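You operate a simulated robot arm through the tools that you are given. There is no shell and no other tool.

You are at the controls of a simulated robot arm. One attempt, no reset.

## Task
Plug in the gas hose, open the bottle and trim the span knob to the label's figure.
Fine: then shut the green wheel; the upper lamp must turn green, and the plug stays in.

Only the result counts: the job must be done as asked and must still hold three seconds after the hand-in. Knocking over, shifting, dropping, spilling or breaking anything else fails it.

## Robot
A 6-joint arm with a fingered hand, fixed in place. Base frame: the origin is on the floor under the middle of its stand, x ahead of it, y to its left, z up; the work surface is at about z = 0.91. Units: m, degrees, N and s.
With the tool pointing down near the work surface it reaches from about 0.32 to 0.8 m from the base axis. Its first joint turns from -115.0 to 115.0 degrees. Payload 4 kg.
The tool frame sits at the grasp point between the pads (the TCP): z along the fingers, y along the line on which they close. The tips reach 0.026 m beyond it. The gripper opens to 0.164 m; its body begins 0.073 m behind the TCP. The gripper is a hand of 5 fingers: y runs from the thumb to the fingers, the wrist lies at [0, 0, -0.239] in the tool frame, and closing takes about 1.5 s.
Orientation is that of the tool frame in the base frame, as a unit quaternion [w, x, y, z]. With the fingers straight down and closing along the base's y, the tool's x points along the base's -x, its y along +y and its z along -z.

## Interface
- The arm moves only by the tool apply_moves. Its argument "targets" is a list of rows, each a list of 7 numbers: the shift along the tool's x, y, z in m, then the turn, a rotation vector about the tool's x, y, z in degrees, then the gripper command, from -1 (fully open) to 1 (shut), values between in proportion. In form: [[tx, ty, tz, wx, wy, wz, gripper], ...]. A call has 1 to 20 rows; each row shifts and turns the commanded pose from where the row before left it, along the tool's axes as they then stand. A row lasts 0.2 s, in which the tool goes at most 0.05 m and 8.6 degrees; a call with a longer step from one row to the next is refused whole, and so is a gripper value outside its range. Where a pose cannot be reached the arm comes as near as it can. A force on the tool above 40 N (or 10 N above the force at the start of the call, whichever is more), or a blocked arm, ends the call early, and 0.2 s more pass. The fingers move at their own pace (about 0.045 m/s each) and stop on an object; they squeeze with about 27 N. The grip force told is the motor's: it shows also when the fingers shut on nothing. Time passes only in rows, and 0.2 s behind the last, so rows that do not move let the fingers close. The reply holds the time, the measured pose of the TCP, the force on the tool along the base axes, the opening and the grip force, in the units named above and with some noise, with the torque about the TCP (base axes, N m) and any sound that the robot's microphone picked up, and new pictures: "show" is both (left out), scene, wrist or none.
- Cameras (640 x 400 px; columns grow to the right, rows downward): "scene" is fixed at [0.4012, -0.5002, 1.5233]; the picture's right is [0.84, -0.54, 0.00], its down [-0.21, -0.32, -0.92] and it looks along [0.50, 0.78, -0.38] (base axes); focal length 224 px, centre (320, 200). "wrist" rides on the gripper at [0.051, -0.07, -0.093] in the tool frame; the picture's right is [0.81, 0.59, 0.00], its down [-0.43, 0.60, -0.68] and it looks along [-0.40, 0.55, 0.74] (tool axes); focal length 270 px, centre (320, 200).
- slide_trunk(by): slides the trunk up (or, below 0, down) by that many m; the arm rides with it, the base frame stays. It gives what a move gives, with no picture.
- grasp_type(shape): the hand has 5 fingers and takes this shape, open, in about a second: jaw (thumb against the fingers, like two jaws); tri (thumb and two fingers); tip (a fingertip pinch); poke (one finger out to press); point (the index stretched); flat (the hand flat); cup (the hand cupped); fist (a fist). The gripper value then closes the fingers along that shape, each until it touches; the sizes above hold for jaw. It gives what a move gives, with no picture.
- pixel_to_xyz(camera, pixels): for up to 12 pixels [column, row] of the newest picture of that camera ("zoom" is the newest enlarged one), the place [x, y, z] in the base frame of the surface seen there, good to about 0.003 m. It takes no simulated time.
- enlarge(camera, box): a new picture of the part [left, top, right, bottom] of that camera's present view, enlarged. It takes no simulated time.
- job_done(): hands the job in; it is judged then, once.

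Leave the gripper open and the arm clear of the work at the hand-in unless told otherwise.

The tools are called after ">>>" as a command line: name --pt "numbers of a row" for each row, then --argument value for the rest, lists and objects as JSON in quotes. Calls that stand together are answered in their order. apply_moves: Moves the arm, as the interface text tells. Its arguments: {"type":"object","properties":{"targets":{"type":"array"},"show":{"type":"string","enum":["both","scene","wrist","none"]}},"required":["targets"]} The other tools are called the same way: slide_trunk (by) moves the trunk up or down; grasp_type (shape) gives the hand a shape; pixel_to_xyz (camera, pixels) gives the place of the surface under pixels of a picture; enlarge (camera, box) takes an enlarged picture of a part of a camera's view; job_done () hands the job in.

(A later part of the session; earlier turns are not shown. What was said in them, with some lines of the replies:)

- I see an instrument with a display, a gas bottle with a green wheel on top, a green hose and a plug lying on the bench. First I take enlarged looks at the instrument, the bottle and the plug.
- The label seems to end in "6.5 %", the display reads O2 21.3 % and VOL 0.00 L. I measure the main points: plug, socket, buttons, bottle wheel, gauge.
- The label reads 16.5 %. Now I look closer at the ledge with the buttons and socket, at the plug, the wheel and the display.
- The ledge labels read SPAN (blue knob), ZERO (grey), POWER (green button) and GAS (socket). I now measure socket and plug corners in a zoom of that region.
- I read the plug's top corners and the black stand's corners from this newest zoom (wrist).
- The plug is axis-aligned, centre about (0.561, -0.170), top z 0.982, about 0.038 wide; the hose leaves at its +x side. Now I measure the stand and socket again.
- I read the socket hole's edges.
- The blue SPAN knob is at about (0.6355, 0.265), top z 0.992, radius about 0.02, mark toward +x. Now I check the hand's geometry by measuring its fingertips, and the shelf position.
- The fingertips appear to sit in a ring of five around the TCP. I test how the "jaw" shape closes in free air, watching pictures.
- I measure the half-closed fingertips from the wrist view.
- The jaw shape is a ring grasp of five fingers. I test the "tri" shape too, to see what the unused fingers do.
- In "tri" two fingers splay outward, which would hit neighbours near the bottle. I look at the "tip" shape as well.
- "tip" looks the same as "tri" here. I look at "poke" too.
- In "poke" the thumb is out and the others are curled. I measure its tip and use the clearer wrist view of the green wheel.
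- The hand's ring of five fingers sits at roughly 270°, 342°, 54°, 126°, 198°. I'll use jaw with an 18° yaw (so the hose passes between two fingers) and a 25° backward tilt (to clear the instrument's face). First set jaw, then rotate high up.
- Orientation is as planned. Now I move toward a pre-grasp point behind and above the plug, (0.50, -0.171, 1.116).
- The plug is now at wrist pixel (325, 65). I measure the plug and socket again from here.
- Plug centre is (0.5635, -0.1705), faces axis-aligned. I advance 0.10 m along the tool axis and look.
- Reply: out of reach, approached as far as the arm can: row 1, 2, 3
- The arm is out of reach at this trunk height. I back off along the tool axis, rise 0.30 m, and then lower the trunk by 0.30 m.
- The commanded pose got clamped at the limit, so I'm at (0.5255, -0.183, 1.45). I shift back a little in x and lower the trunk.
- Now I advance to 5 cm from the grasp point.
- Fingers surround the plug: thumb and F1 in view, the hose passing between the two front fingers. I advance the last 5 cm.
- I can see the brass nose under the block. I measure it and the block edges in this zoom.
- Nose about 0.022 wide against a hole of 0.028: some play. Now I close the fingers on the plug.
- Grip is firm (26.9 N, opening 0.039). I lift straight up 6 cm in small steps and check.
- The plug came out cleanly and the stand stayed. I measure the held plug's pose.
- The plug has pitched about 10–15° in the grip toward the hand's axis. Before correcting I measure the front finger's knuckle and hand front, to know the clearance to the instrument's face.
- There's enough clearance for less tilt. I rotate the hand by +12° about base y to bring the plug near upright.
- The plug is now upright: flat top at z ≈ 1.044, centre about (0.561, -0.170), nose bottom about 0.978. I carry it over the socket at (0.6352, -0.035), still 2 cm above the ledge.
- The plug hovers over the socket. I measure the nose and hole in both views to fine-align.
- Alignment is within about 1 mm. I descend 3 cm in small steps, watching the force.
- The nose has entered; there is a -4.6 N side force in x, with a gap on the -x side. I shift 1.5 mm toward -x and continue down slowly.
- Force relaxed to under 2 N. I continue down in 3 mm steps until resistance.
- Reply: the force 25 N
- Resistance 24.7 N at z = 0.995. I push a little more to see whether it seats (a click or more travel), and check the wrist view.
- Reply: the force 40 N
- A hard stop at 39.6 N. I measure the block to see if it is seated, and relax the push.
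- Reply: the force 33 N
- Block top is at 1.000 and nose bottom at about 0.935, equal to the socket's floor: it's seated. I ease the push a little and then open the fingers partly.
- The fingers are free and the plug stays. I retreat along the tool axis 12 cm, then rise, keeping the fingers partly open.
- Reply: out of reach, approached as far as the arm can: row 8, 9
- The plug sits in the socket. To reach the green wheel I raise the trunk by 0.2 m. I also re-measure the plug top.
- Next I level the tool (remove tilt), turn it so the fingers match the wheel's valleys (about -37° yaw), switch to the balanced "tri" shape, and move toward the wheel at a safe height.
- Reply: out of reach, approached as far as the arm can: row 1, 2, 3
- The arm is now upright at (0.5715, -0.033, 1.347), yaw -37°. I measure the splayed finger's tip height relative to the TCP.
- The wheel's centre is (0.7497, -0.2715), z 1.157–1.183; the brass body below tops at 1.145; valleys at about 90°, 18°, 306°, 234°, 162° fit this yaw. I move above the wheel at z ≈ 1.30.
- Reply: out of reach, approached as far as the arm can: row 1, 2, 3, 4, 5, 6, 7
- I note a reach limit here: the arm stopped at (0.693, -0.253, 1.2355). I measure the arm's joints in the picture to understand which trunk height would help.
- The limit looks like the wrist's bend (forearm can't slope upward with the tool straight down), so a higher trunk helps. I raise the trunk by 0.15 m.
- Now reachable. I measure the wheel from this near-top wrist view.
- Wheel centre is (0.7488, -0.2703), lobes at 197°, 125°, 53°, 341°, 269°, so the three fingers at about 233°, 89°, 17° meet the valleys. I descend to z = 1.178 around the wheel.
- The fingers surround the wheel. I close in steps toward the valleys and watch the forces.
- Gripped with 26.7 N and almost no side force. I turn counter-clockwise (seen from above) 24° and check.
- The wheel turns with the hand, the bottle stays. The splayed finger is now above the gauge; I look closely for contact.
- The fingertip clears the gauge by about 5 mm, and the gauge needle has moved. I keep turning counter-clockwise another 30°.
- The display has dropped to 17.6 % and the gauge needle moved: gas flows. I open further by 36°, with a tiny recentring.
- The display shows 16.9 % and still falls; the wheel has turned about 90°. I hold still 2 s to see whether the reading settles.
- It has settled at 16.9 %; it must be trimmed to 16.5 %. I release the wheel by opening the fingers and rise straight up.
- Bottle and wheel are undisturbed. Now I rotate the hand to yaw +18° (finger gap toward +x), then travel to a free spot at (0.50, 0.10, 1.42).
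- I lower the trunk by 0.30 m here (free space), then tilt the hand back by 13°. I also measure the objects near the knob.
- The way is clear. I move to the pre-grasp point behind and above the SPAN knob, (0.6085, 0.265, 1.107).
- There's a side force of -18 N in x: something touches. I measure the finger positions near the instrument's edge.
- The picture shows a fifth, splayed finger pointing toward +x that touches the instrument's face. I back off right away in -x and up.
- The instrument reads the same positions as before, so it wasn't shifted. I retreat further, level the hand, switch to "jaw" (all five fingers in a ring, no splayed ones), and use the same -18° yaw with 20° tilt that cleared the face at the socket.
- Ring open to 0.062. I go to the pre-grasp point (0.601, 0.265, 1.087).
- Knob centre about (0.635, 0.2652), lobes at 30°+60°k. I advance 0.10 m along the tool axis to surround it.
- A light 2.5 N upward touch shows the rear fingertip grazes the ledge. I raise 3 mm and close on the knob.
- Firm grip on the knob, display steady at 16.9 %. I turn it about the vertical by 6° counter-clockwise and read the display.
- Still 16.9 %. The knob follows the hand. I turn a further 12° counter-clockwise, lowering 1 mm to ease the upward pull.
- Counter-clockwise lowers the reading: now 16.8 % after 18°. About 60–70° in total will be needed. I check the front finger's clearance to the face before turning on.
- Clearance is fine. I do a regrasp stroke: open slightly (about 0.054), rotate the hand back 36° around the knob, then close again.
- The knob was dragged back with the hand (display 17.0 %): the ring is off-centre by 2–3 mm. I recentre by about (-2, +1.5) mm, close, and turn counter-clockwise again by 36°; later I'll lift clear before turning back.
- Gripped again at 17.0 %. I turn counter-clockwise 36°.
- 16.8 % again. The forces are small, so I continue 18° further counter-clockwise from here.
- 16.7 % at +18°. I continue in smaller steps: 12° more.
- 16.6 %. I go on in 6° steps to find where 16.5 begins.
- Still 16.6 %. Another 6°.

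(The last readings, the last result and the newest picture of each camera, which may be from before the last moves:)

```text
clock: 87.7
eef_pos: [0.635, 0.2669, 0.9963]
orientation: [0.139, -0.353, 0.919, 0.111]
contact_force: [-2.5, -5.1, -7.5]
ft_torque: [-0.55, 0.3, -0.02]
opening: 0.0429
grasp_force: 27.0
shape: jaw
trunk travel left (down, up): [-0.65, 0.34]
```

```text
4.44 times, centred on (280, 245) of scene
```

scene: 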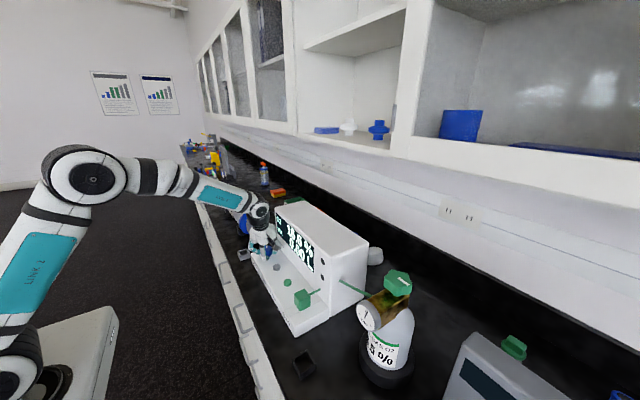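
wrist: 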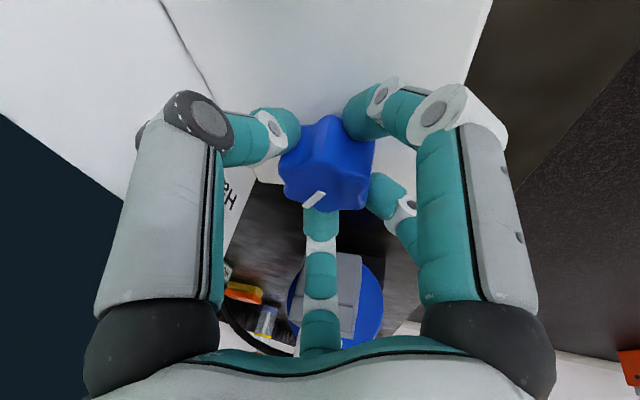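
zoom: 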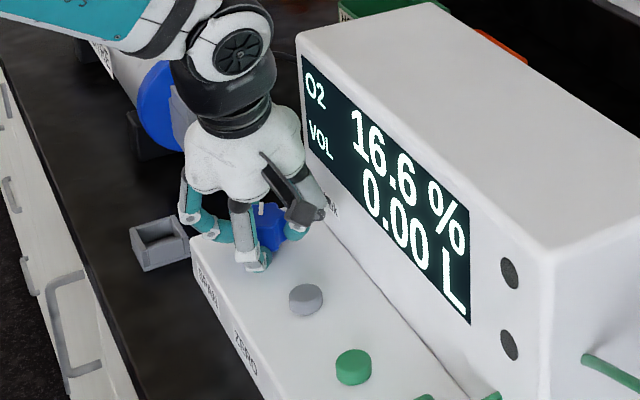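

Still 16.6 %. Another 6°.

>>> apply_moves --pt "0 0 0 -2.0 0.63 -5.63 1" --pt "0 0 0 0 0 0 1" --pt "0 0 0 0 0 0 1" --pt "0 0 0 0 0 0 1" --show "scene"

>>> enlarge --camera "scene" --box '[230, 200, 330, 290]'

```text
clock: 88.7
eef_pos: [0.635, 0.2678, 0.9963]
orientation: [0.133, -0.401, 0.899, 0.118]
contact_force: [-3.2, -4.8, -5.0]
ft_torque: [-0.55, 0.26, 0.03]
opening: 0.0423
grasp_force: 26.9
shape: jaw
trunk travel left (down, up): [-0.65, 0.34]
```

scene: 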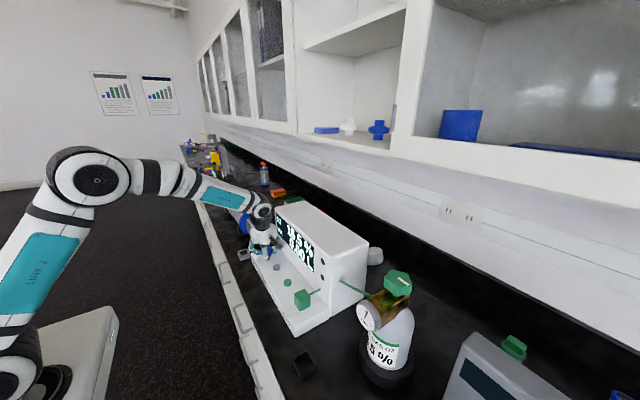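

```text
4.44 times, centred on (280, 245) of scene
```

zoom: 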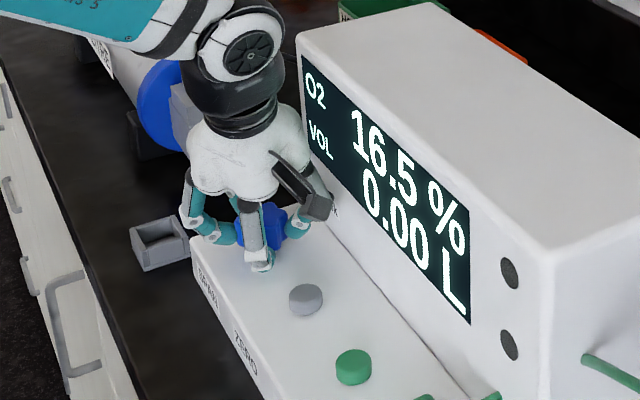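

16.5 % reached. To sit in the middle of the 16.5 band I turn 6° more, then check.

>>> apply_moves --pt "0 0 0 -2.0 0.63 -5.63 1" --pt "0 0 0 0 0 0 1" --pt "0 0 0 0 0 0 1" --pt "0 0 0 0 0 0 1" --pt "0 0 0 0 0 0 1"

>>> enlarge --camera "scene" --box '[230, 200, 330, 290]'

>>> enlarge --camera "wrist" --box '[230, 40, 430, 240]'

```text
clock: 89.9
eef_pos: [0.6352, 0.2668, 0.9958]
orientation: [0.127, -0.448, 0.876, 0.124]
contact_force: [-2.5, -3.9, -4.7]
ft_torque: [-0.59, 0.17, 0.0]
opening: 0.0427
grasp_force: 27.3
shape: jaw
trunk travel left (down, up): [-0.65, 0.34]
```

scene: 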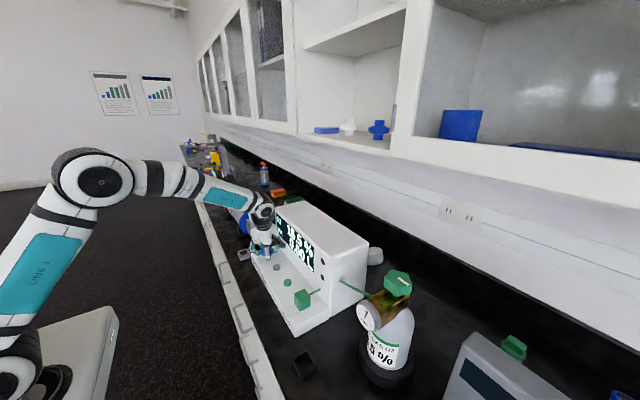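
wrist: 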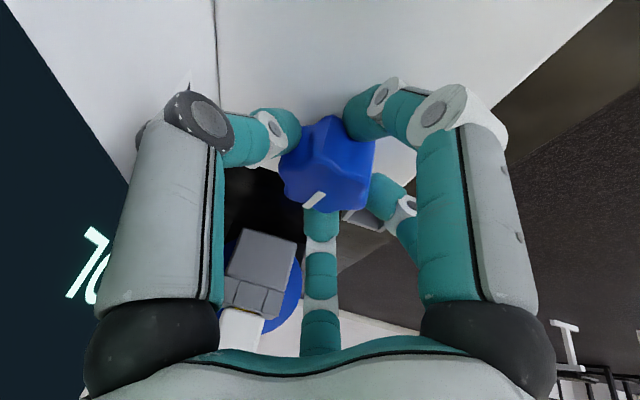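

```text
4.44 times, centred on (280, 245) of scene
```

zoom: 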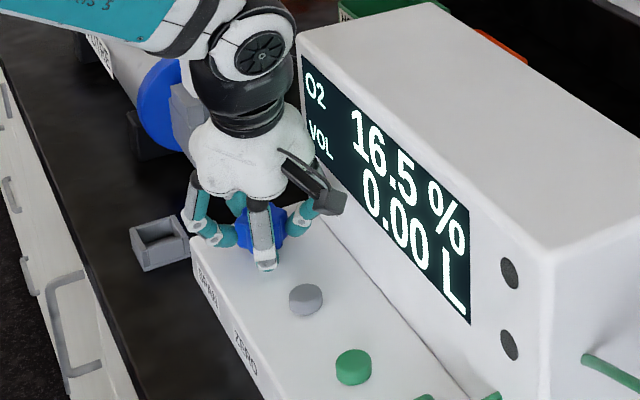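

```text
2.00 times, centred on (330, 140) of wrist
```

zoom: 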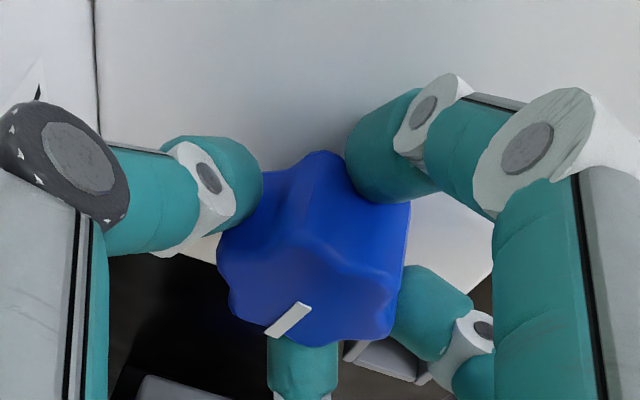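

Display holds 16.5 %. Now I open the fingers a little (0.055), check the reading, then lift vertically.

>>> apply_moves --pt "0 0 0 0 0 0 0.45" --pt "0 0 0 0 0 0 0.38" --pt "0 0 0 0 0 0 0.3" --pt "0 0 0 0 0 0 0.25" --pt "0 0 0 0 0 0 0.25"

>>> enlarge --camera "scene" --box '[230, 200, 330, 290]'

>>> enlarge --camera "wrist" --box '[230, 40, 430, 240]'

```text
clock: 91.1
eef_pos: [0.6346, 0.2671, 0.9956]
orientation: [0.127, -0.448, 0.876, 0.124]
contact_force: [-0.5, -0.8, 0.0]
ft_torque: [0.0, 0.02, 0.03]
opening: 0.0611
grasp_force: 0.0
shape: jaw
trunk travel left (down, up): [-0.65, 0.34]
```

scene: 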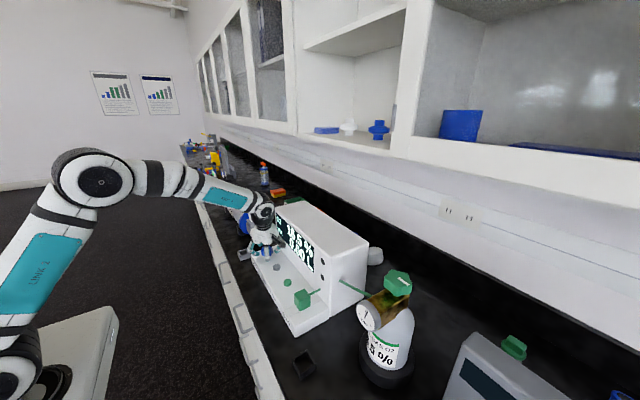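
wrist: 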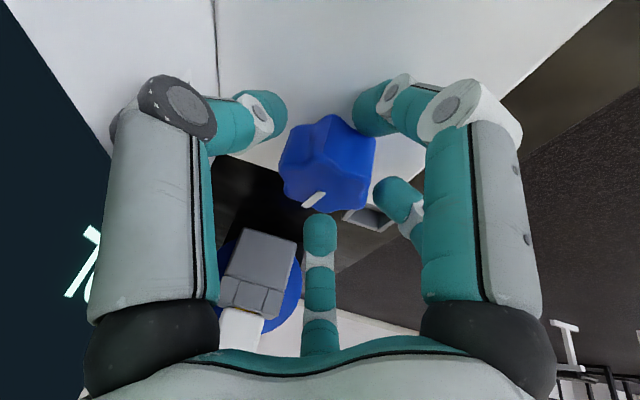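

```text
4.44 times, centred on (280, 245) of scene
```

zoom: 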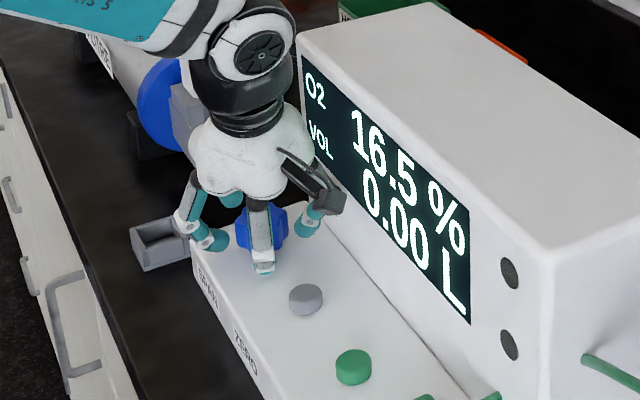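

```text
2.00 times, centred on (330, 140) of wrist
```

zoom: 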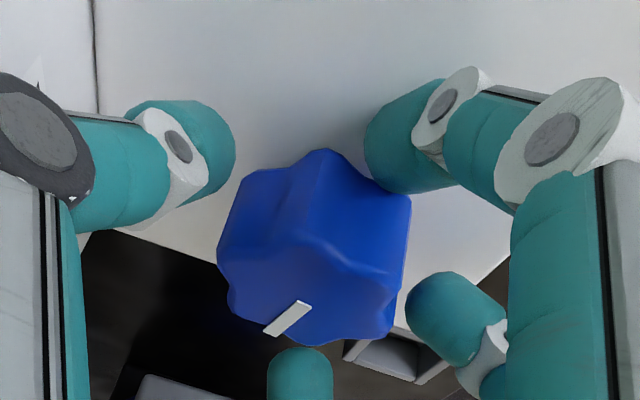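

Released; still 16.5 %. I lift vertically 6 cm and then move back and up, clear of the instrument.

>>> apply_moves --pt "-0.00668 0.0021 -0.01872 0 0 0 0.25" --pt "-0.00668 0.0021 -0.01872 0 0 0 0.25" --pt "-0.00668 0.0021 -0.01872 0 0 0 0.25" --pt "-0.00835 0.0026 -0.0234 0 0 0 0.25" --pt "-0.00835 0.0026 -0.0234 0 0 0 0.25" --pt "0 0 0 0 0 0 0.25"

>>> enlarge --camera "scene" --box '[230, 180, 350, 330]'

```text
clock: 92.5
eef_pos: [0.6339, 0.2646, 1.1069]
orientation: [0.126, -0.447, 0.877, 0.124]
contact_force: [0.0, 0.2, -0.5]
ft_torque: [-0.01, -0.03, 0.01]
opening: 0.0612
grasp_force: 0.0
shape: jaw
trunk travel left (down, up): [-0.65, 0.34]
```

scene: 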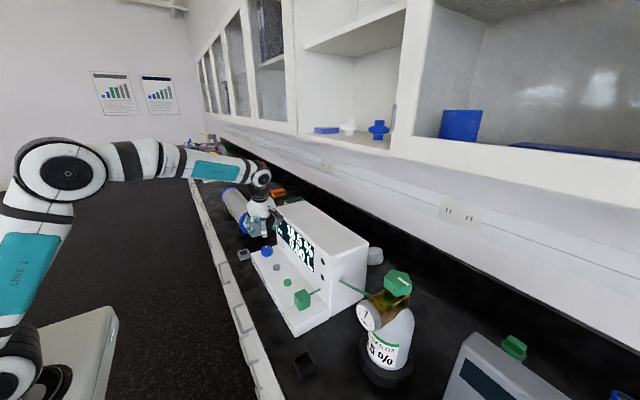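
wrist: 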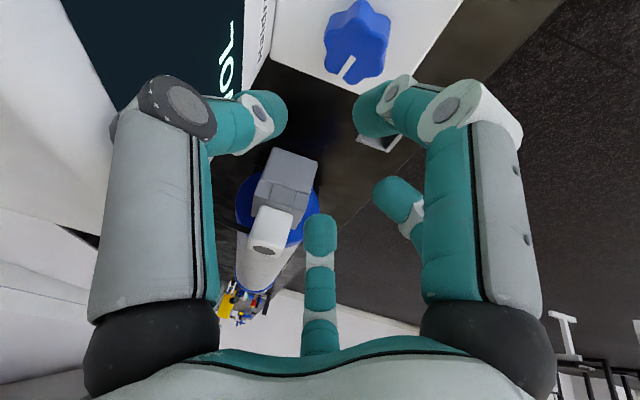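

```text
2.67 times, centred on (290, 255) of scene
```

zoom: 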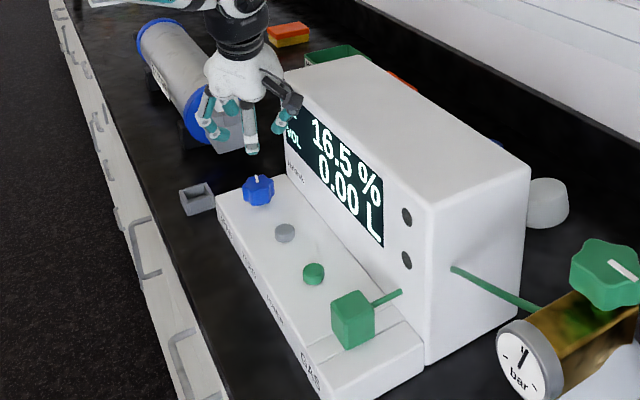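

16.5 % holds with the hand away. Next: the wheel must be shut. I back away to (0.50, 0.165, 1.147), level the hand (yaw +54° as when I left the wheel), then switch to "tri".

>>> apply_moves --pt "0.034 0.0133 -0.0212 0 0 0 0.25" --pt "0.034 0.0133 -0.0212 0 0 0 0.25" --pt "0.034 0.0133 -0.0212 0 0 0 0.25" --pt "0.034 0.0133 -0.0212 0 0 0 0.25" --pt "0 0 0 2.06 6.34 0 0.25" --pt "0 0 0 2.06 6.34 0 0.25" --pt "0 0 0 2.06 6.34 0 0.25" --pt "0 0 0 0 0 0 0.25"

>>> grasp_type --shape "tri"

>>> apply_moves --pt "0 0 0 0 0 0 0" --pt "0 0 0 0 0 0 0" --pt "0 0 0 0 0 0 0" --pt "0 0 0 0 0 0 0"

```text
clock: 94.3
eef_pos: [0.5044, 0.1663, 1.1467]
orientation: [0.005, -0.454, 0.891, 0.002]
contact_force: [-0.5, 0.2, 0.3]
ft_torque: [-0.03, 0.02, 0.03]
opening: 0.0612
grasp_force: 0.1
shape: jaw
trunk travel left (down, up): [-0.65, 0.34]
```

scene: 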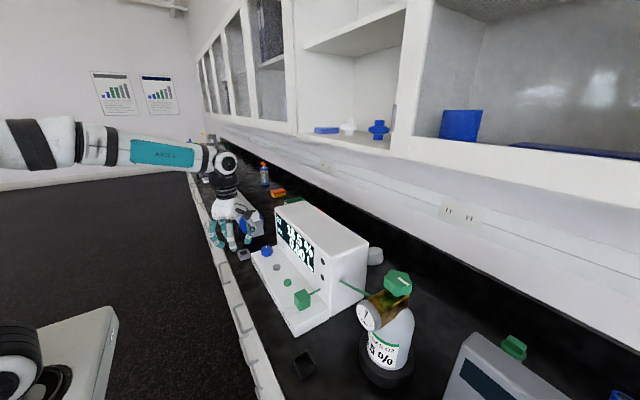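
wrist: 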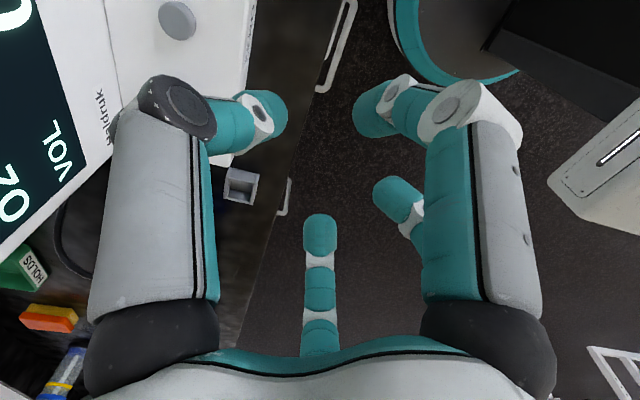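

```text
clock: 95.2
eef_pos: [0.5052, 0.1656, 1.1452]
orientation: [0.005, -0.455, 0.891, 0.001]
contact_force: [-0.9, 0.2, -0.1]
ft_torque: [0.03, -0.01, 0.0]
opening: 0.1638
grasp_force: 0.1
shape: tri
trunk travel left (down, up): [-0.65, 0.34]
```

```text
clock: 96.2
eef_pos: [0.5053, 0.1664, 1.146]
orientation: [0.005, -0.455, 0.891, 0.001]
contact_force: [-0.8, 0.3, 1.3]
ft_torque: [0.04, 0.01, -0.02]
opening: 0.0824
grasp_force: 0.0
shape: tri
trunk travel left (down, up): [-0.65, 0.34]
```

scene: 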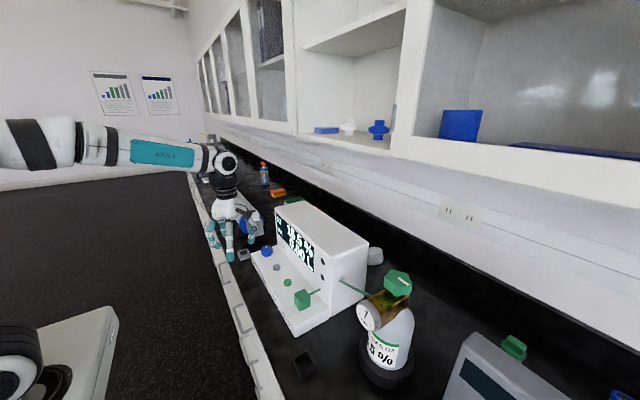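
wrist: 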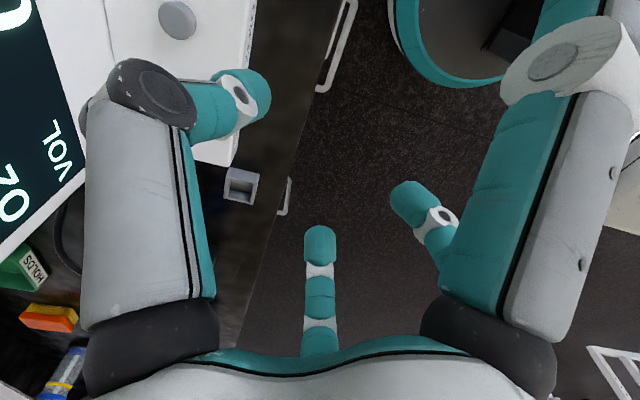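

I take a close look at the hand to settle where all fingers are.

>>> enlarge --camera "scene" --box '[190, 140, 310, 280]'

>>> slide_trunk --by 0.3

```text
2.86 times, centred on (250, 210) of scene
```

zoom: 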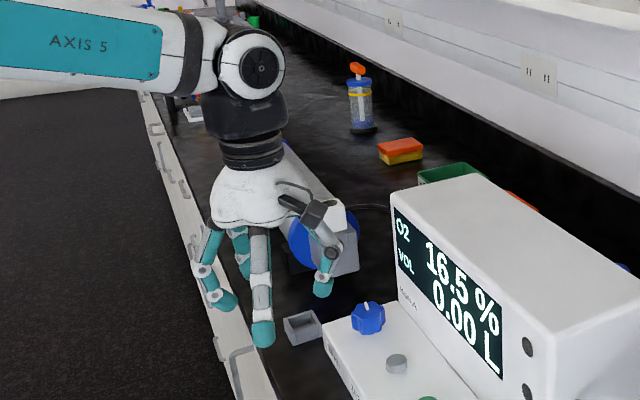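

```text
clock: 99.2
eef_pos: [0.5046, 0.1659, 1.4451]
orientation: [0.004, -0.455, 0.891, 0.001]
contact_force: [-0.5, 0.1, -0.1]
ft_torque: [0.02, -0.04, -0.02]
opening: 0.0826
grasp_force: 0.1
shape: tri
trunk travel left (down, up): [-0.95, 0.04]
```

Now I travel to above the wheel, (0.7497, -0.2705, 1.27).

>>> apply_moves --pt "0.0175 -0.03788 0.01458 0 0 0 0" --pt "0.0175 -0.03788 0.01458 0 0 0 0" --pt "0.0175 -0.03788 0.01458 0 0 0 0" --pt "0.0175 -0.03788 0.01458 0 0 0 0" --pt "0.0175 -0.03788 0.01458 0 0 0 0" --pt "0.0175 -0.03788 0.01458 0 0 0 0" --pt "0.0175 -0.03788 0.01458 0 0 0 0" --pt "0.0175 -0.03788 0.01458 0 0 0 0" --pt "0.0175 -0.03788 0.01458 0 0 0 0" --pt "0.0175 -0.03788 0.01458 0 0 0 0" --pt "0.0175 -0.03788 0.01458 0 0 0 0" --pt "0.0175 -0.03788 0.01458 0 0 0 0" --pt "0 0 0 0 0 0 0"

>>> enlarge --camera "wrist" --box '[260, 40, 390, 170]'

```text
clock: 102.0
eef_pos: [0.7473, -0.2707, 1.2683]
orientation: [0.004, -0.455, 0.891, 0.001]
contact_force: [-0.9, 0.1, -0.6]
ft_torque: [-0.03, 0.01, -0.01]
opening: 0.0824
grasp_force: 0.1
shape: tri
trunk travel left (down, up): [-0.95, 0.04]
```

scene: 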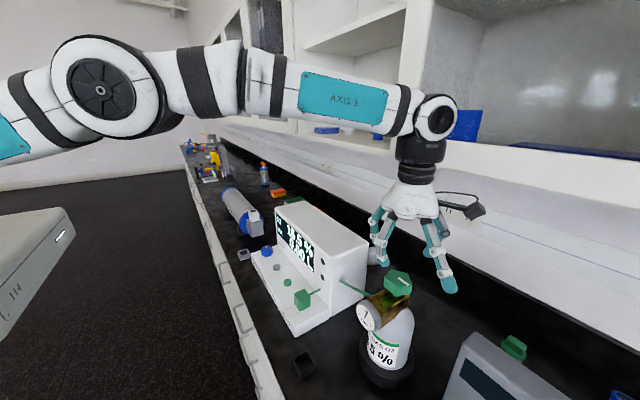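
wrist: 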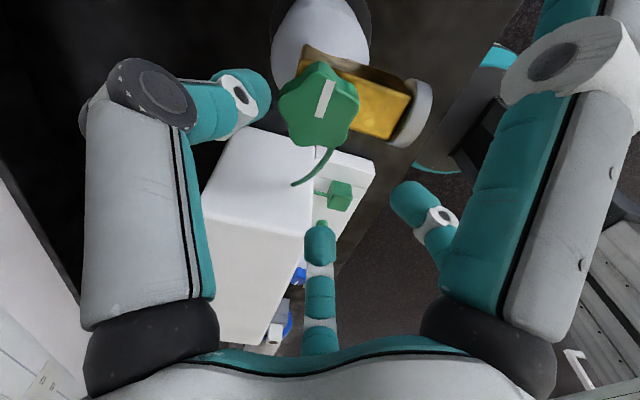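

```text
3.08 times, centred on (325, 105) of wrist
```

zoom: 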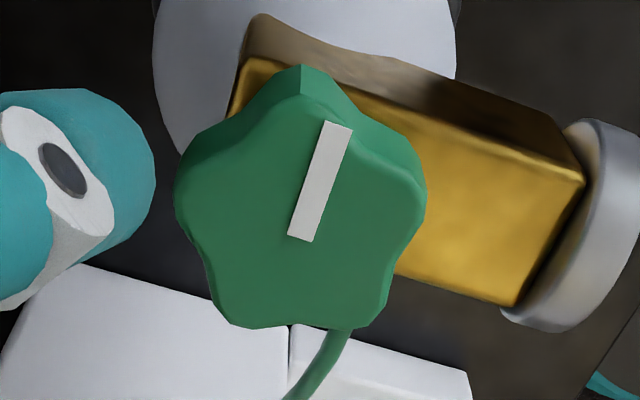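

The wheel is as I left it relative to the hand. I descend to z ≈ 1.177.

>>> apply_moves --pt "-0.0011 -0.0007 0.035 0 0 0 0" --pt "0 0 0.035 0 0 0 0" --pt "0 0 0.02 0 0 0 0" --pt "0 0 0 0 0 0 0"

>>> enlarge --camera "wrist" --box '[220, 60, 440, 260]'

>>> enlarge --camera "scene" --box '[345, 240, 445, 335]'

```text
clock: 103.0
eef_pos: [0.7536, -0.2689, 1.1777]
orientation: [0.004, -0.455, 0.891, 0.001]
contact_force: [0.3, 0.1, -0.4]
ft_torque: [-0.03, 0.01, 0.01]
opening: 0.0822
grasp_force: 0.1
shape: tri
trunk travel left (down, up): [-0.95, 0.04]
```

scene: 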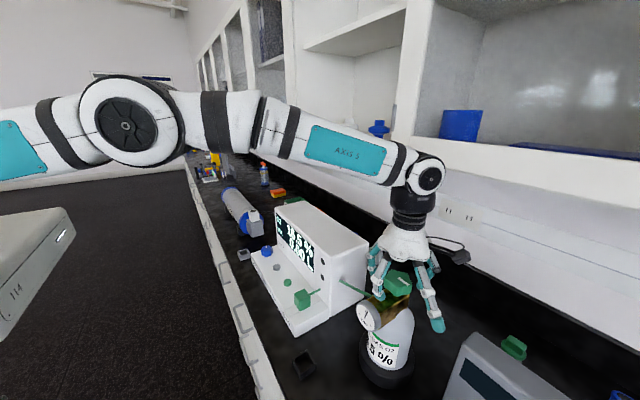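
wrist: 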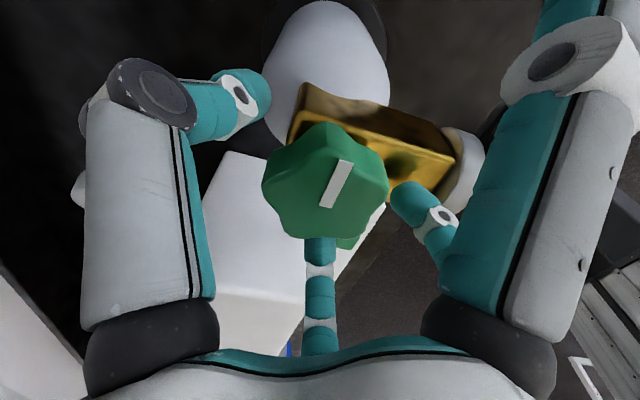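

```text
2.00 times, centred on (330, 160) of wrist
```

zoom: 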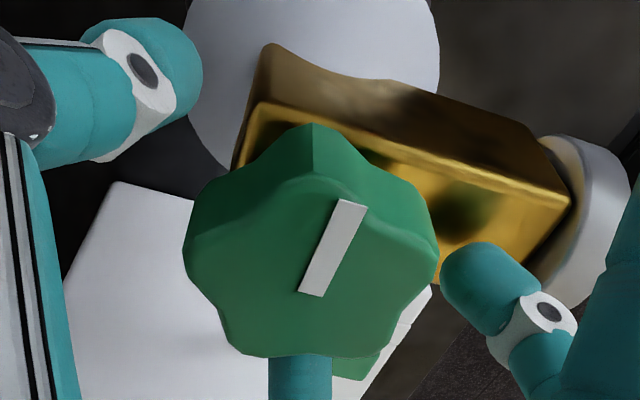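

```text
4.21 times, centred on (395, 288) of scene
```

zoom: 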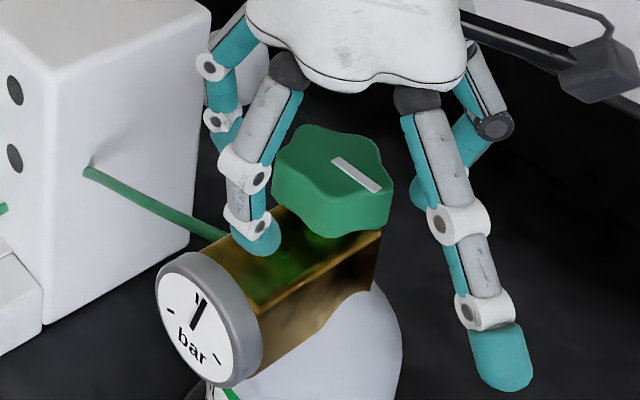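

TCP reads 2–3 mm too far in x, so I correct by (-2, -1) mm and close gently on the wheel.

>>> apply_moves --pt "0.002 0.001 0 0 0 0 0.1" --pt "0 0 0 0 0 0 0.3" --pt "0 0 0 0 0 0 0.4" --pt "0 0 0 0 0 0 0.45" --pt "0 0 0 0 0 0 0.45" --pt "0 0 0 0 0 0 0.45"

>>> enlarge --camera "wrist" --box '[220, 60, 440, 260]'

>>> enlarge --camera "scene" --box '[260, 195, 430, 390]'

```text
clock: 104.4
eef_pos: [0.7495, -0.2711, 1.1778]
orientation: [0.004, -0.455, 0.891, 0.002]
contact_force: [-0.4, -0.8, -0.9]
ft_torque: [-0.03, 0.05, 0.01]
opening: 0.0465
grasp_force: 27.5
shape: tri
trunk travel left (down, up): [-0.95, 0.04]
```

scene: 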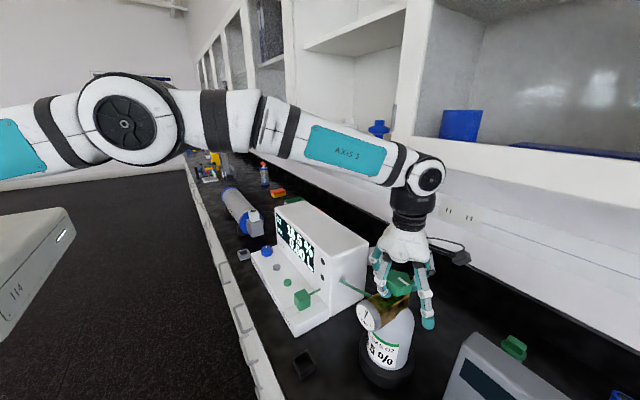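
wrist: 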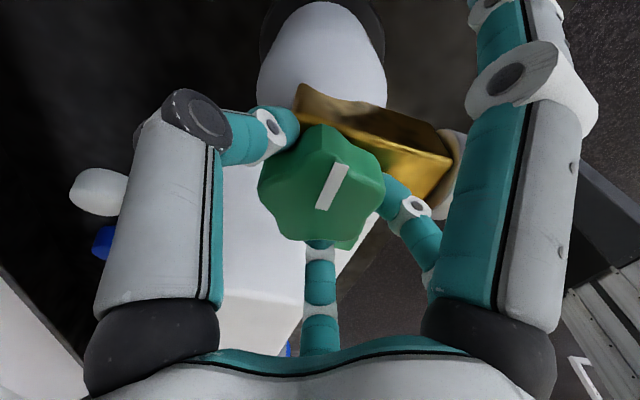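

```text
2.00 times, centred on (330, 160) of wrist
```

zoom: 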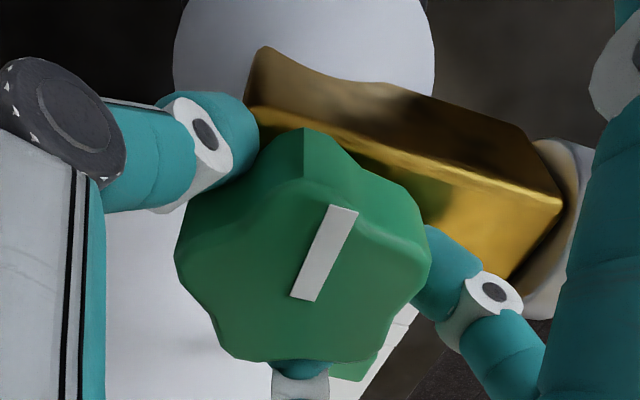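

```text
2.05 times, centred on (345, 292) of scene
```

zoom: 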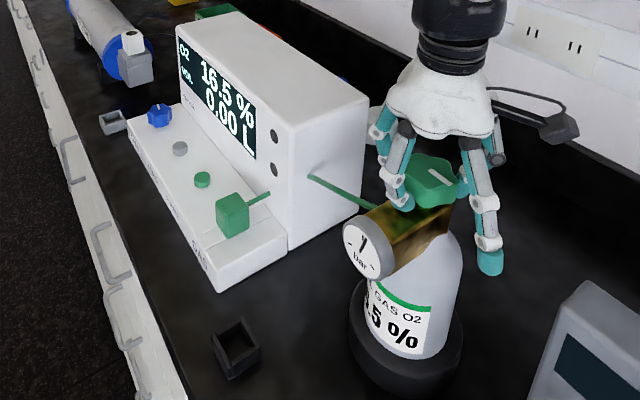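

Gripped at 16.5 %. I turn clockwise 48° first.

>>> apply_moves --pt "0 0 0 0 0 6 1" --pt "0 0 0 0 0 6 1" --pt "0 0 0 0 0 6 1" --pt "0 0 0 0 0 6 1" --pt "0 0 0 0 0 6 1" --pt "0 0 0 0 0 6 1" --pt "0 0 0 0 0 6 1" --pt "0 0 0 0 0 6 1" --pt "0 0 0 0 0 0 1"

>>> enlarge --camera "scene" --box '[260, 195, 430, 390]'

>>> enlarge --camera "scene" --box '[345, 255, 445, 335]'

```text
clock: 106.4
eef_pos: [0.7507, -0.2702, 1.1788]
orientation: [0.003, -0.052, 0.999, 0.004]
contact_force: [-1.1, -1.5, -2.3]
ft_torque: [-0.17, -0.02, 0.01]
opening: 0.0466
grasp_force: 26.8
shape: tri
trunk travel left (down, up): [-0.95, 0.04]
```

scene: 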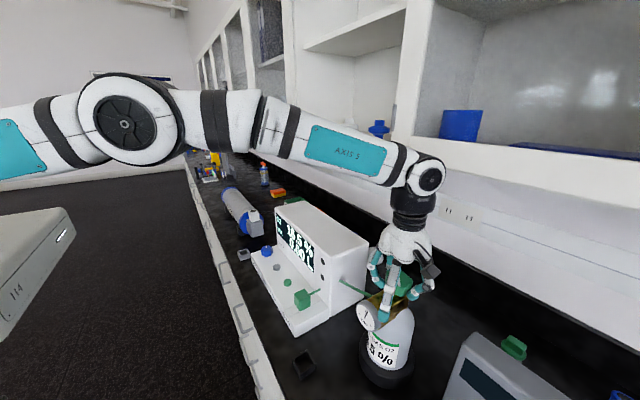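
wrist: 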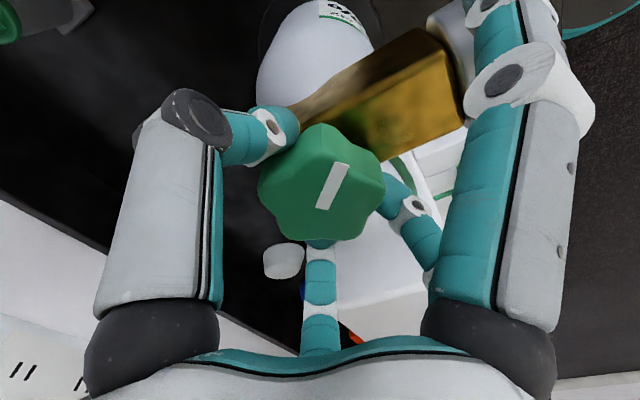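

```text
2.05 times, centred on (345, 292) of scene
```

zoom: 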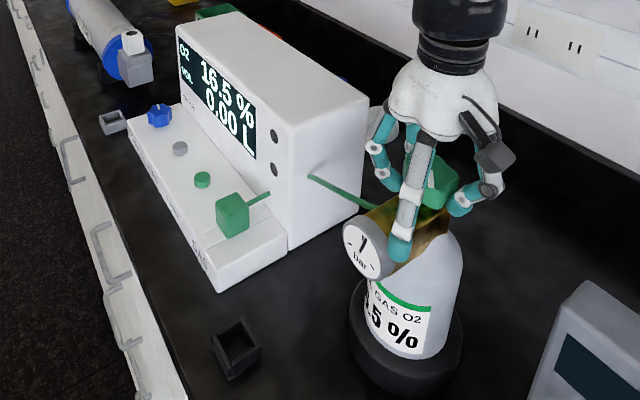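

```text
5.00 times, centred on (395, 295) of scene
```

zoom: 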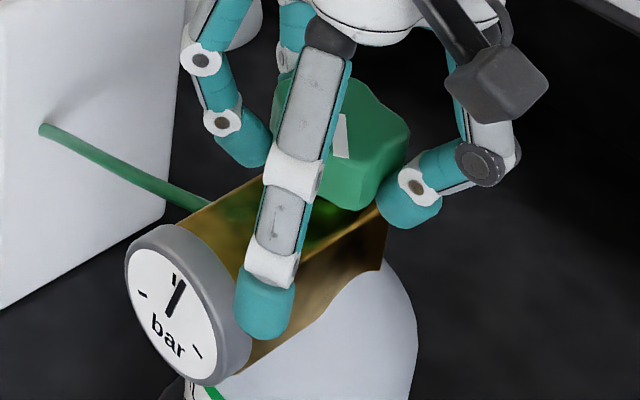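

No disturbance; display still 16.5 %. I turn the remaining 42° clockwise.

>>> apply_moves --pt "0 0 0 0 0 6 1" --pt "0 0 0 0 0 6 1" --pt "0 0 0 0 0 6 1" --pt "0 0 0 0 0 6 1" --pt "0 0 0 0 0 6 1" --pt "0 0 0 0 0 6 1" --pt "0 0 0 0 0 6 1" --pt "0 0 0 0 0 0 1"

>>> enlarge --camera "scene" --box '[260, 195, 430, 390]'

>>> enlarge --camera "scene" --box '[345, 255, 445, 335]'

```text
clock: 108.2
eef_pos: [0.7515, -0.2707, 1.1789]
orientation: [0.001, 0.308, 0.951, 0.004]
contact_force: [-4.1, -3.4, -6.1]
ft_torque: [-0.26, 0.18, 0.02]
opening: 0.0465
grasp_force: 27.0
shape: tri
trunk travel left (down, up): [-0.95, 0.04]
```

scene: 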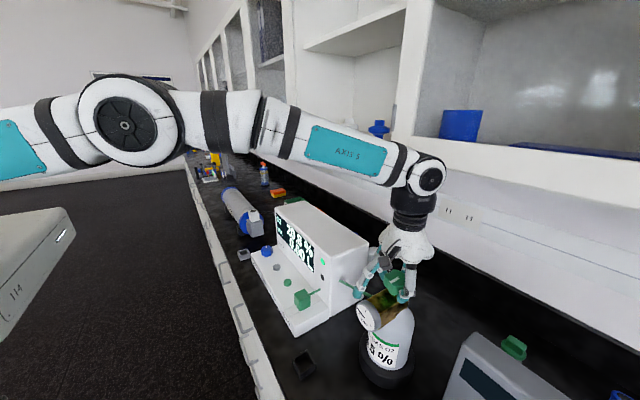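
wrist: 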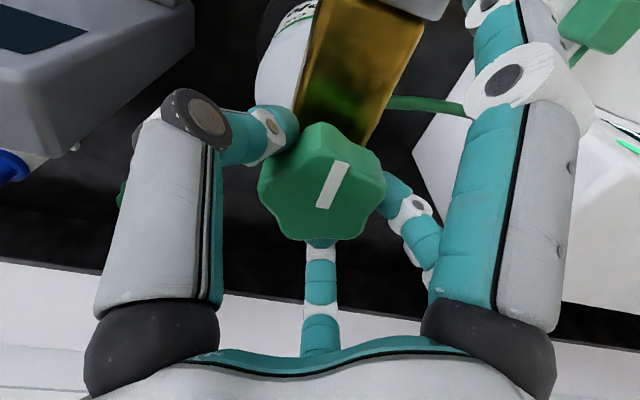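

```text
2.05 times, centred on (345, 292) of scene
```

zoom: 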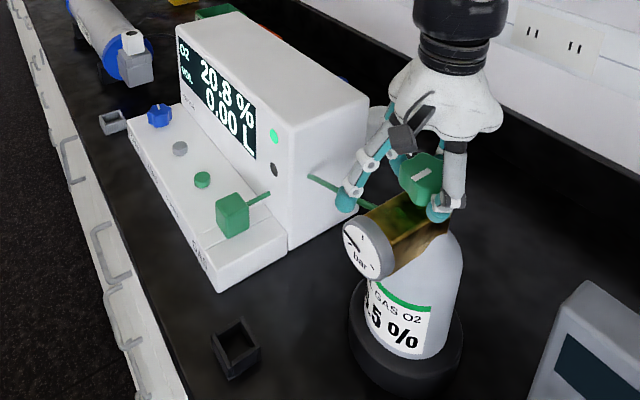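

```text
5.00 times, centred on (395, 295) of scene
```

zoom: 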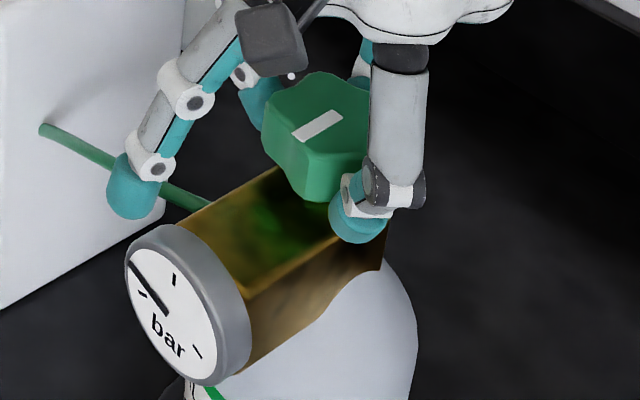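

The upper lamp is green, the gauge is back down and the display shows 20.8 % (air). I nudge 3° further clockwise to be sure the wheel is fully shut, watching torque.

>>> apply_moves --pt "0 0 0 0 0 1.5 1" --pt "0 0 0 0 0 1.5 1" --pt "0 0 0 0 0 0 1"

>>> enlarge --camera "wrist" --box '[220, 60, 440, 260]'

>>> enlarge --camera "scene" --box '[260, 195, 430, 390]'

```text
clock: 109.0
eef_pos: [0.7511, -0.2721, 1.1788]
orientation: [0.001, 0.334, 0.943, 0.004]
contact_force: [-4.3, -3.9, -6.1]
ft_torque: [-0.21, 0.16, 0.19]
opening: 0.046
grasp_force: 26.9
shape: tri
trunk travel left (down, up): [-0.95, 0.04]
```

scene: 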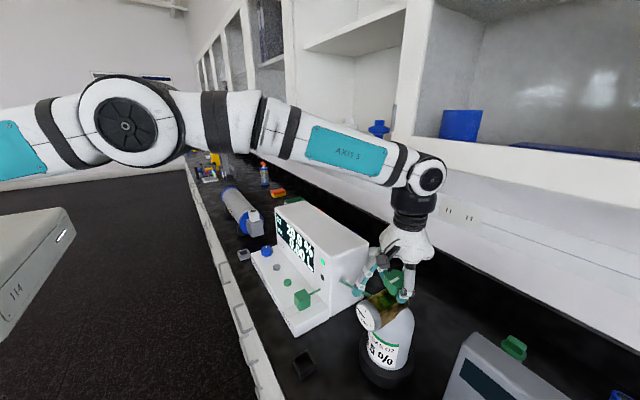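
wrist: 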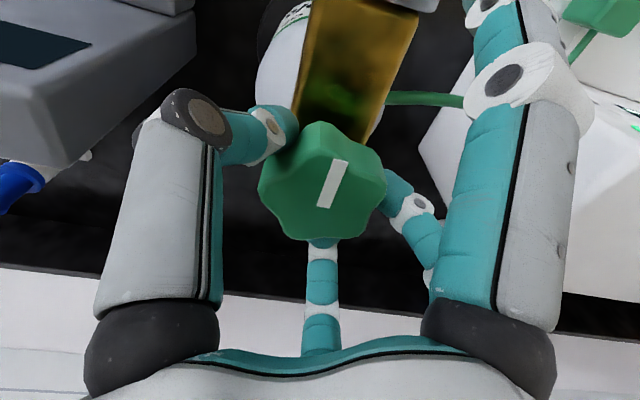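

```text
2.00 times, centred on (330, 160) of wrist
```

zoom: 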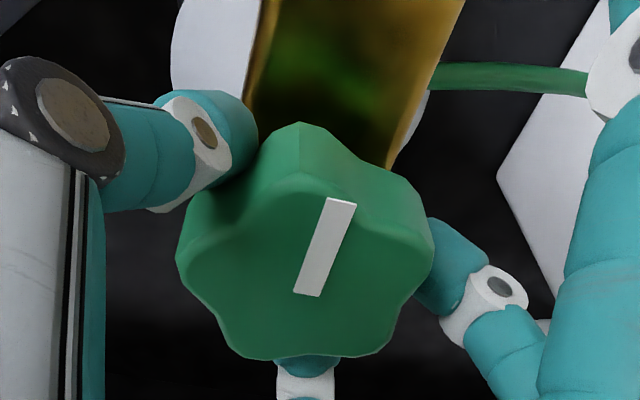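

```text
2.05 times, centred on (345, 292) of scene
```

zoom: 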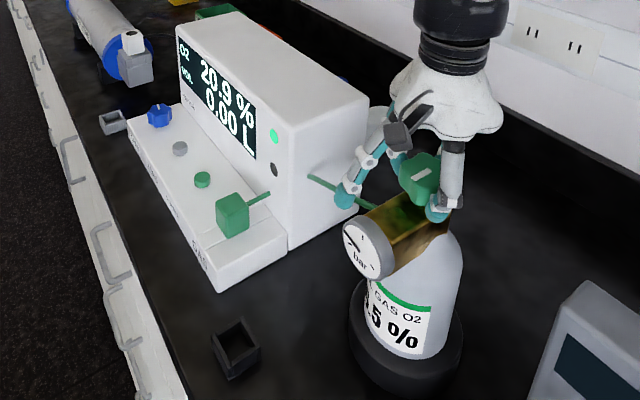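

Torque rose to 0.19 N m: the wheel is at its closed stop. I release the fingers and rise straight up.

>>> apply_moves --pt "0 0 0 0 0 0 0.3" --pt "0 0 0 0 0 0 0" --pt "0 0 0 0 0 0 0" --pt "0 0 0 0 0 0 0" --pt "0 0 -0.03 0 0 0 0" --pt "0 0 -0.035 0 0 0 0" --pt "0 0 -0.04 0 0 0 0" --pt "0 0 0 0 0 0 0"

>>> enlarge --camera "scene" --box '[260, 195, 430, 390]'

>>> enlarge --camera "scene" --box '[350, 262, 420, 332]'

```text
clock: 110.8
eef_pos: [0.7493, -0.2703, 1.284]
orientation: [0.004, 0.333, 0.943, 0.004]
contact_force: [-0.4, -0.7, -0.2]
ft_torque: [-0.02, 0.0, -0.01]
opening: 0.0816
grasp_force: 0.0
shape: tri
trunk travel left (down, up): [-0.95, 0.04]
```

scene: 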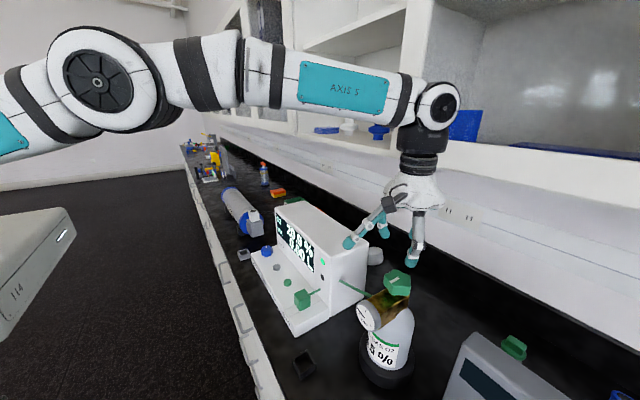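
wrist: 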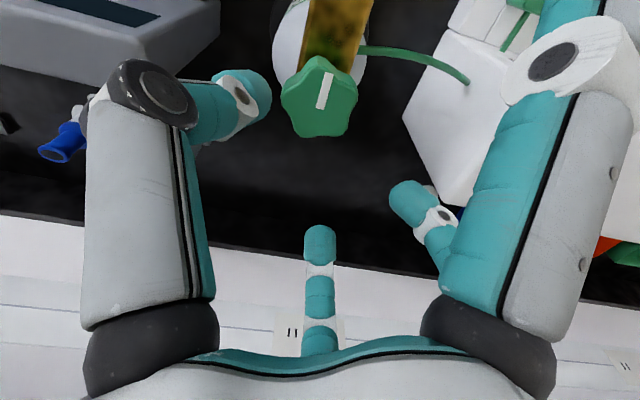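

```text
2.05 times, centred on (345, 292) of scene
```

zoom: 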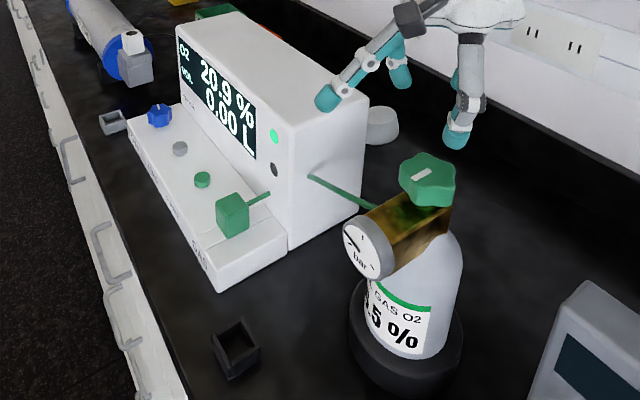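

```text
5.71 times, centred on (385, 297) of scene
```

zoom: 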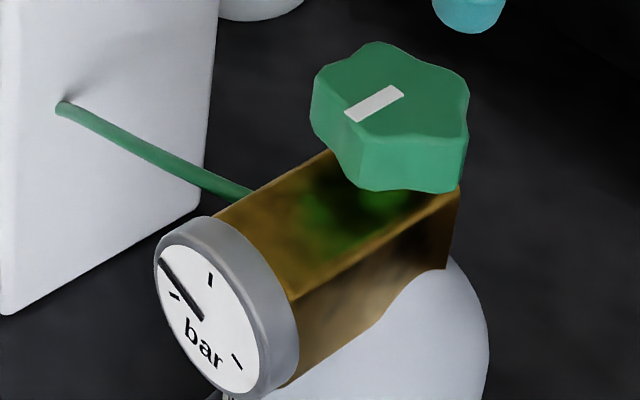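

Wheel, bottle and gauge look exactly as at the start; lamp green; 20.9 %. I retreat the arm to a clear place and open the hand.

>>> apply_moves --pt "0.03407 -0.01464 -0.01857 0 0 0 0" --pt "0.03407 -0.01464 -0.01857 0 0 0 0" --pt "0.03407 -0.01464 -0.01857 0 0 0 0" --pt "0.03407 -0.01464 -0.01857 0 0 0 0" --pt "0.03407 -0.01464 -0.01857 0 0 0 0" --pt "0.03407 -0.01464 -0.01857 0 0 0 0" --pt "0.03407 -0.01464 -0.01857 0 0 0 0" --pt "0 0 0 0 0 0 0"

>>> grasp_type --shape "jaw"

>>> apply_moves --pt "0 0 0 0 0 0 -1" --pt "0 0 0 0 0 0 -1" --pt "0 0 0 0 0 0 -1" --pt "0 0 0 0 0 0 -1" --pt "0 0 0 0 0 0 -1" --pt "0 0 0 0 0 0 -1" --pt "0 0 0 0 0 0 -1" --pt "0 0 0 0 0 0 -1" --pt "0 0 0 0 0 0 -1" --pt "0 0 0 0 0 0 -1"

>>> enlarge --camera "scene" --box '[230, 190, 430, 390]'

>>> enlarge --camera "scene" --box '[265, 195, 345, 330]'

```text
clock: 112.6
eef_pos: [0.5006, -0.2006, 1.4133]
orientation: [0.001, 0.333, 0.943, 0.004]
contact_force: [0.4, -0.3, -0.2]
ft_torque: [0.02, 0.04, 0.0]
opening: 0.0821
grasp_force: 0.1
shape: tri
trunk travel left (down, up): [-0.95, 0.04]
```

scene: 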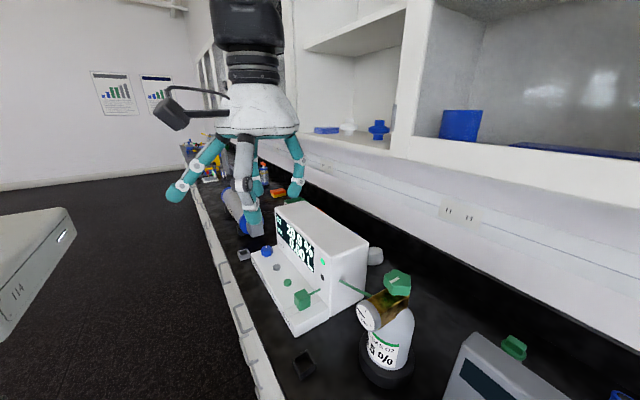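
wrist: 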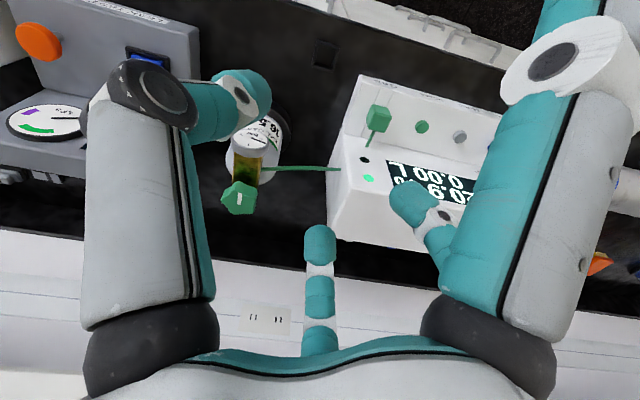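

```text
clock: 113.5
eef_pos: [0.4994, -0.1997, 1.4137]
orientation: [0.001, 0.332, 0.943, 0.004]
contact_force: [-0.4, -0.2, 0.7]
ft_torque: [0.01, 0.02, 0.02]
opening: 0.1643
grasp_force: 0.1
shape: jaw
trunk travel left (down, up): [-0.95, 0.04]
```

```text
clock: 115.7
eef_pos: [0.4992, -0.1995, 1.4138]
orientation: [0.001, 0.333, 0.943, 0.004]
contact_force: [0.6, 0.4, 0.3]
ft_torque: [-0.02, -0.02, 0.02]
opening: 0.1641
grasp_force: 0.0
shape: jaw
trunk travel left (down, up): [-0.95, 0.04]
```

scene: 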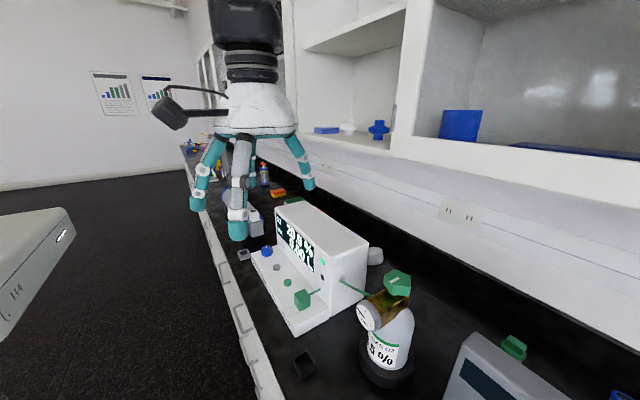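
wrist: 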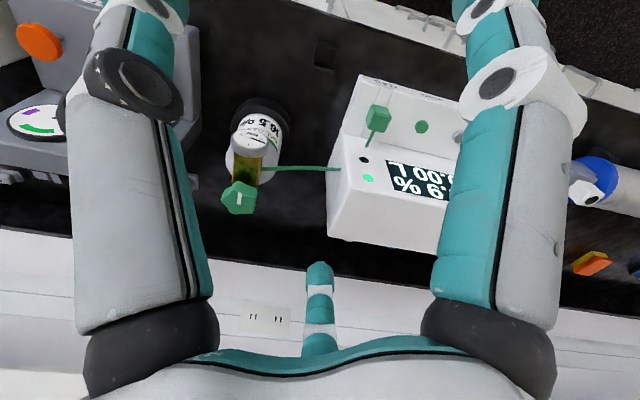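

```text
2.00 times, centred on (330, 290) of scene
```

zoom: 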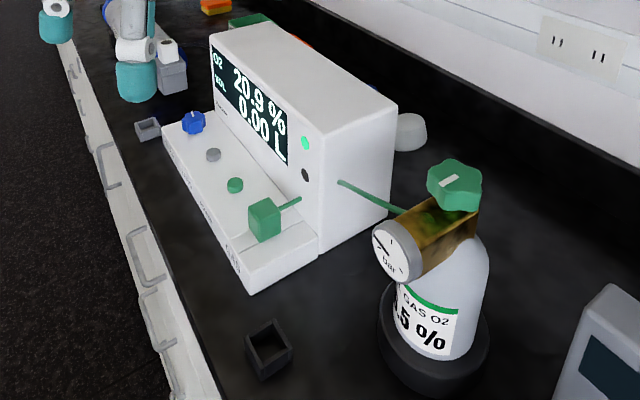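

```text
2.96 times, centred on (305, 262) of scene
```

zoom: 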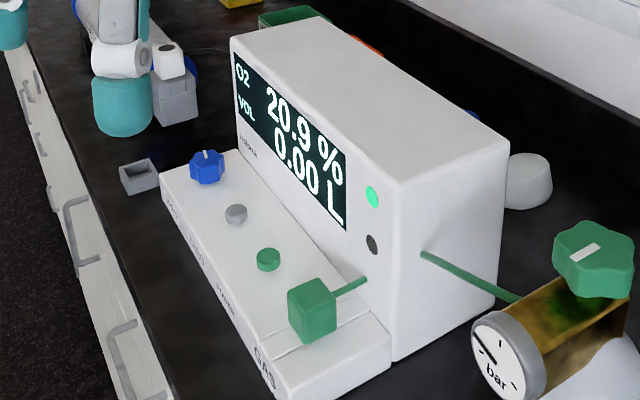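

The upper lamp is green, the plug is seated in GAS, the wheel is shut and the gauge is down. Nothing else has moved, the hand is open and the arm is clear. I hand the job in.

>>> job_done

```text
The job is handed in.
```

The job is done and handed in; I don't have the judge's result yet.

- **Hose:** The gas plug is seated in the GAS socket and stayed there.
- **Bottle:** I opened the green wheel a quarter turn. The reading settled at 16.9 %.
- **Span knob:** I trimmed it to 16.5 %, the figure on the label. The reading stayed there after I let go of the knob.
- **Shut-down:** I turned the green wheel back to its closed stop. The upper lamp turned green and stayed green. The display then showed 20.9 %, about the normal oxygen level in air.

While I was moving towards the span knob, the hand pressed against the instrument's front with about 18 N. I backed off straight away. The positions I measured afterwards matched the earlier ones, so I don't think it shifted.

At the hand-in the hand was open and the arm was clear of the work.
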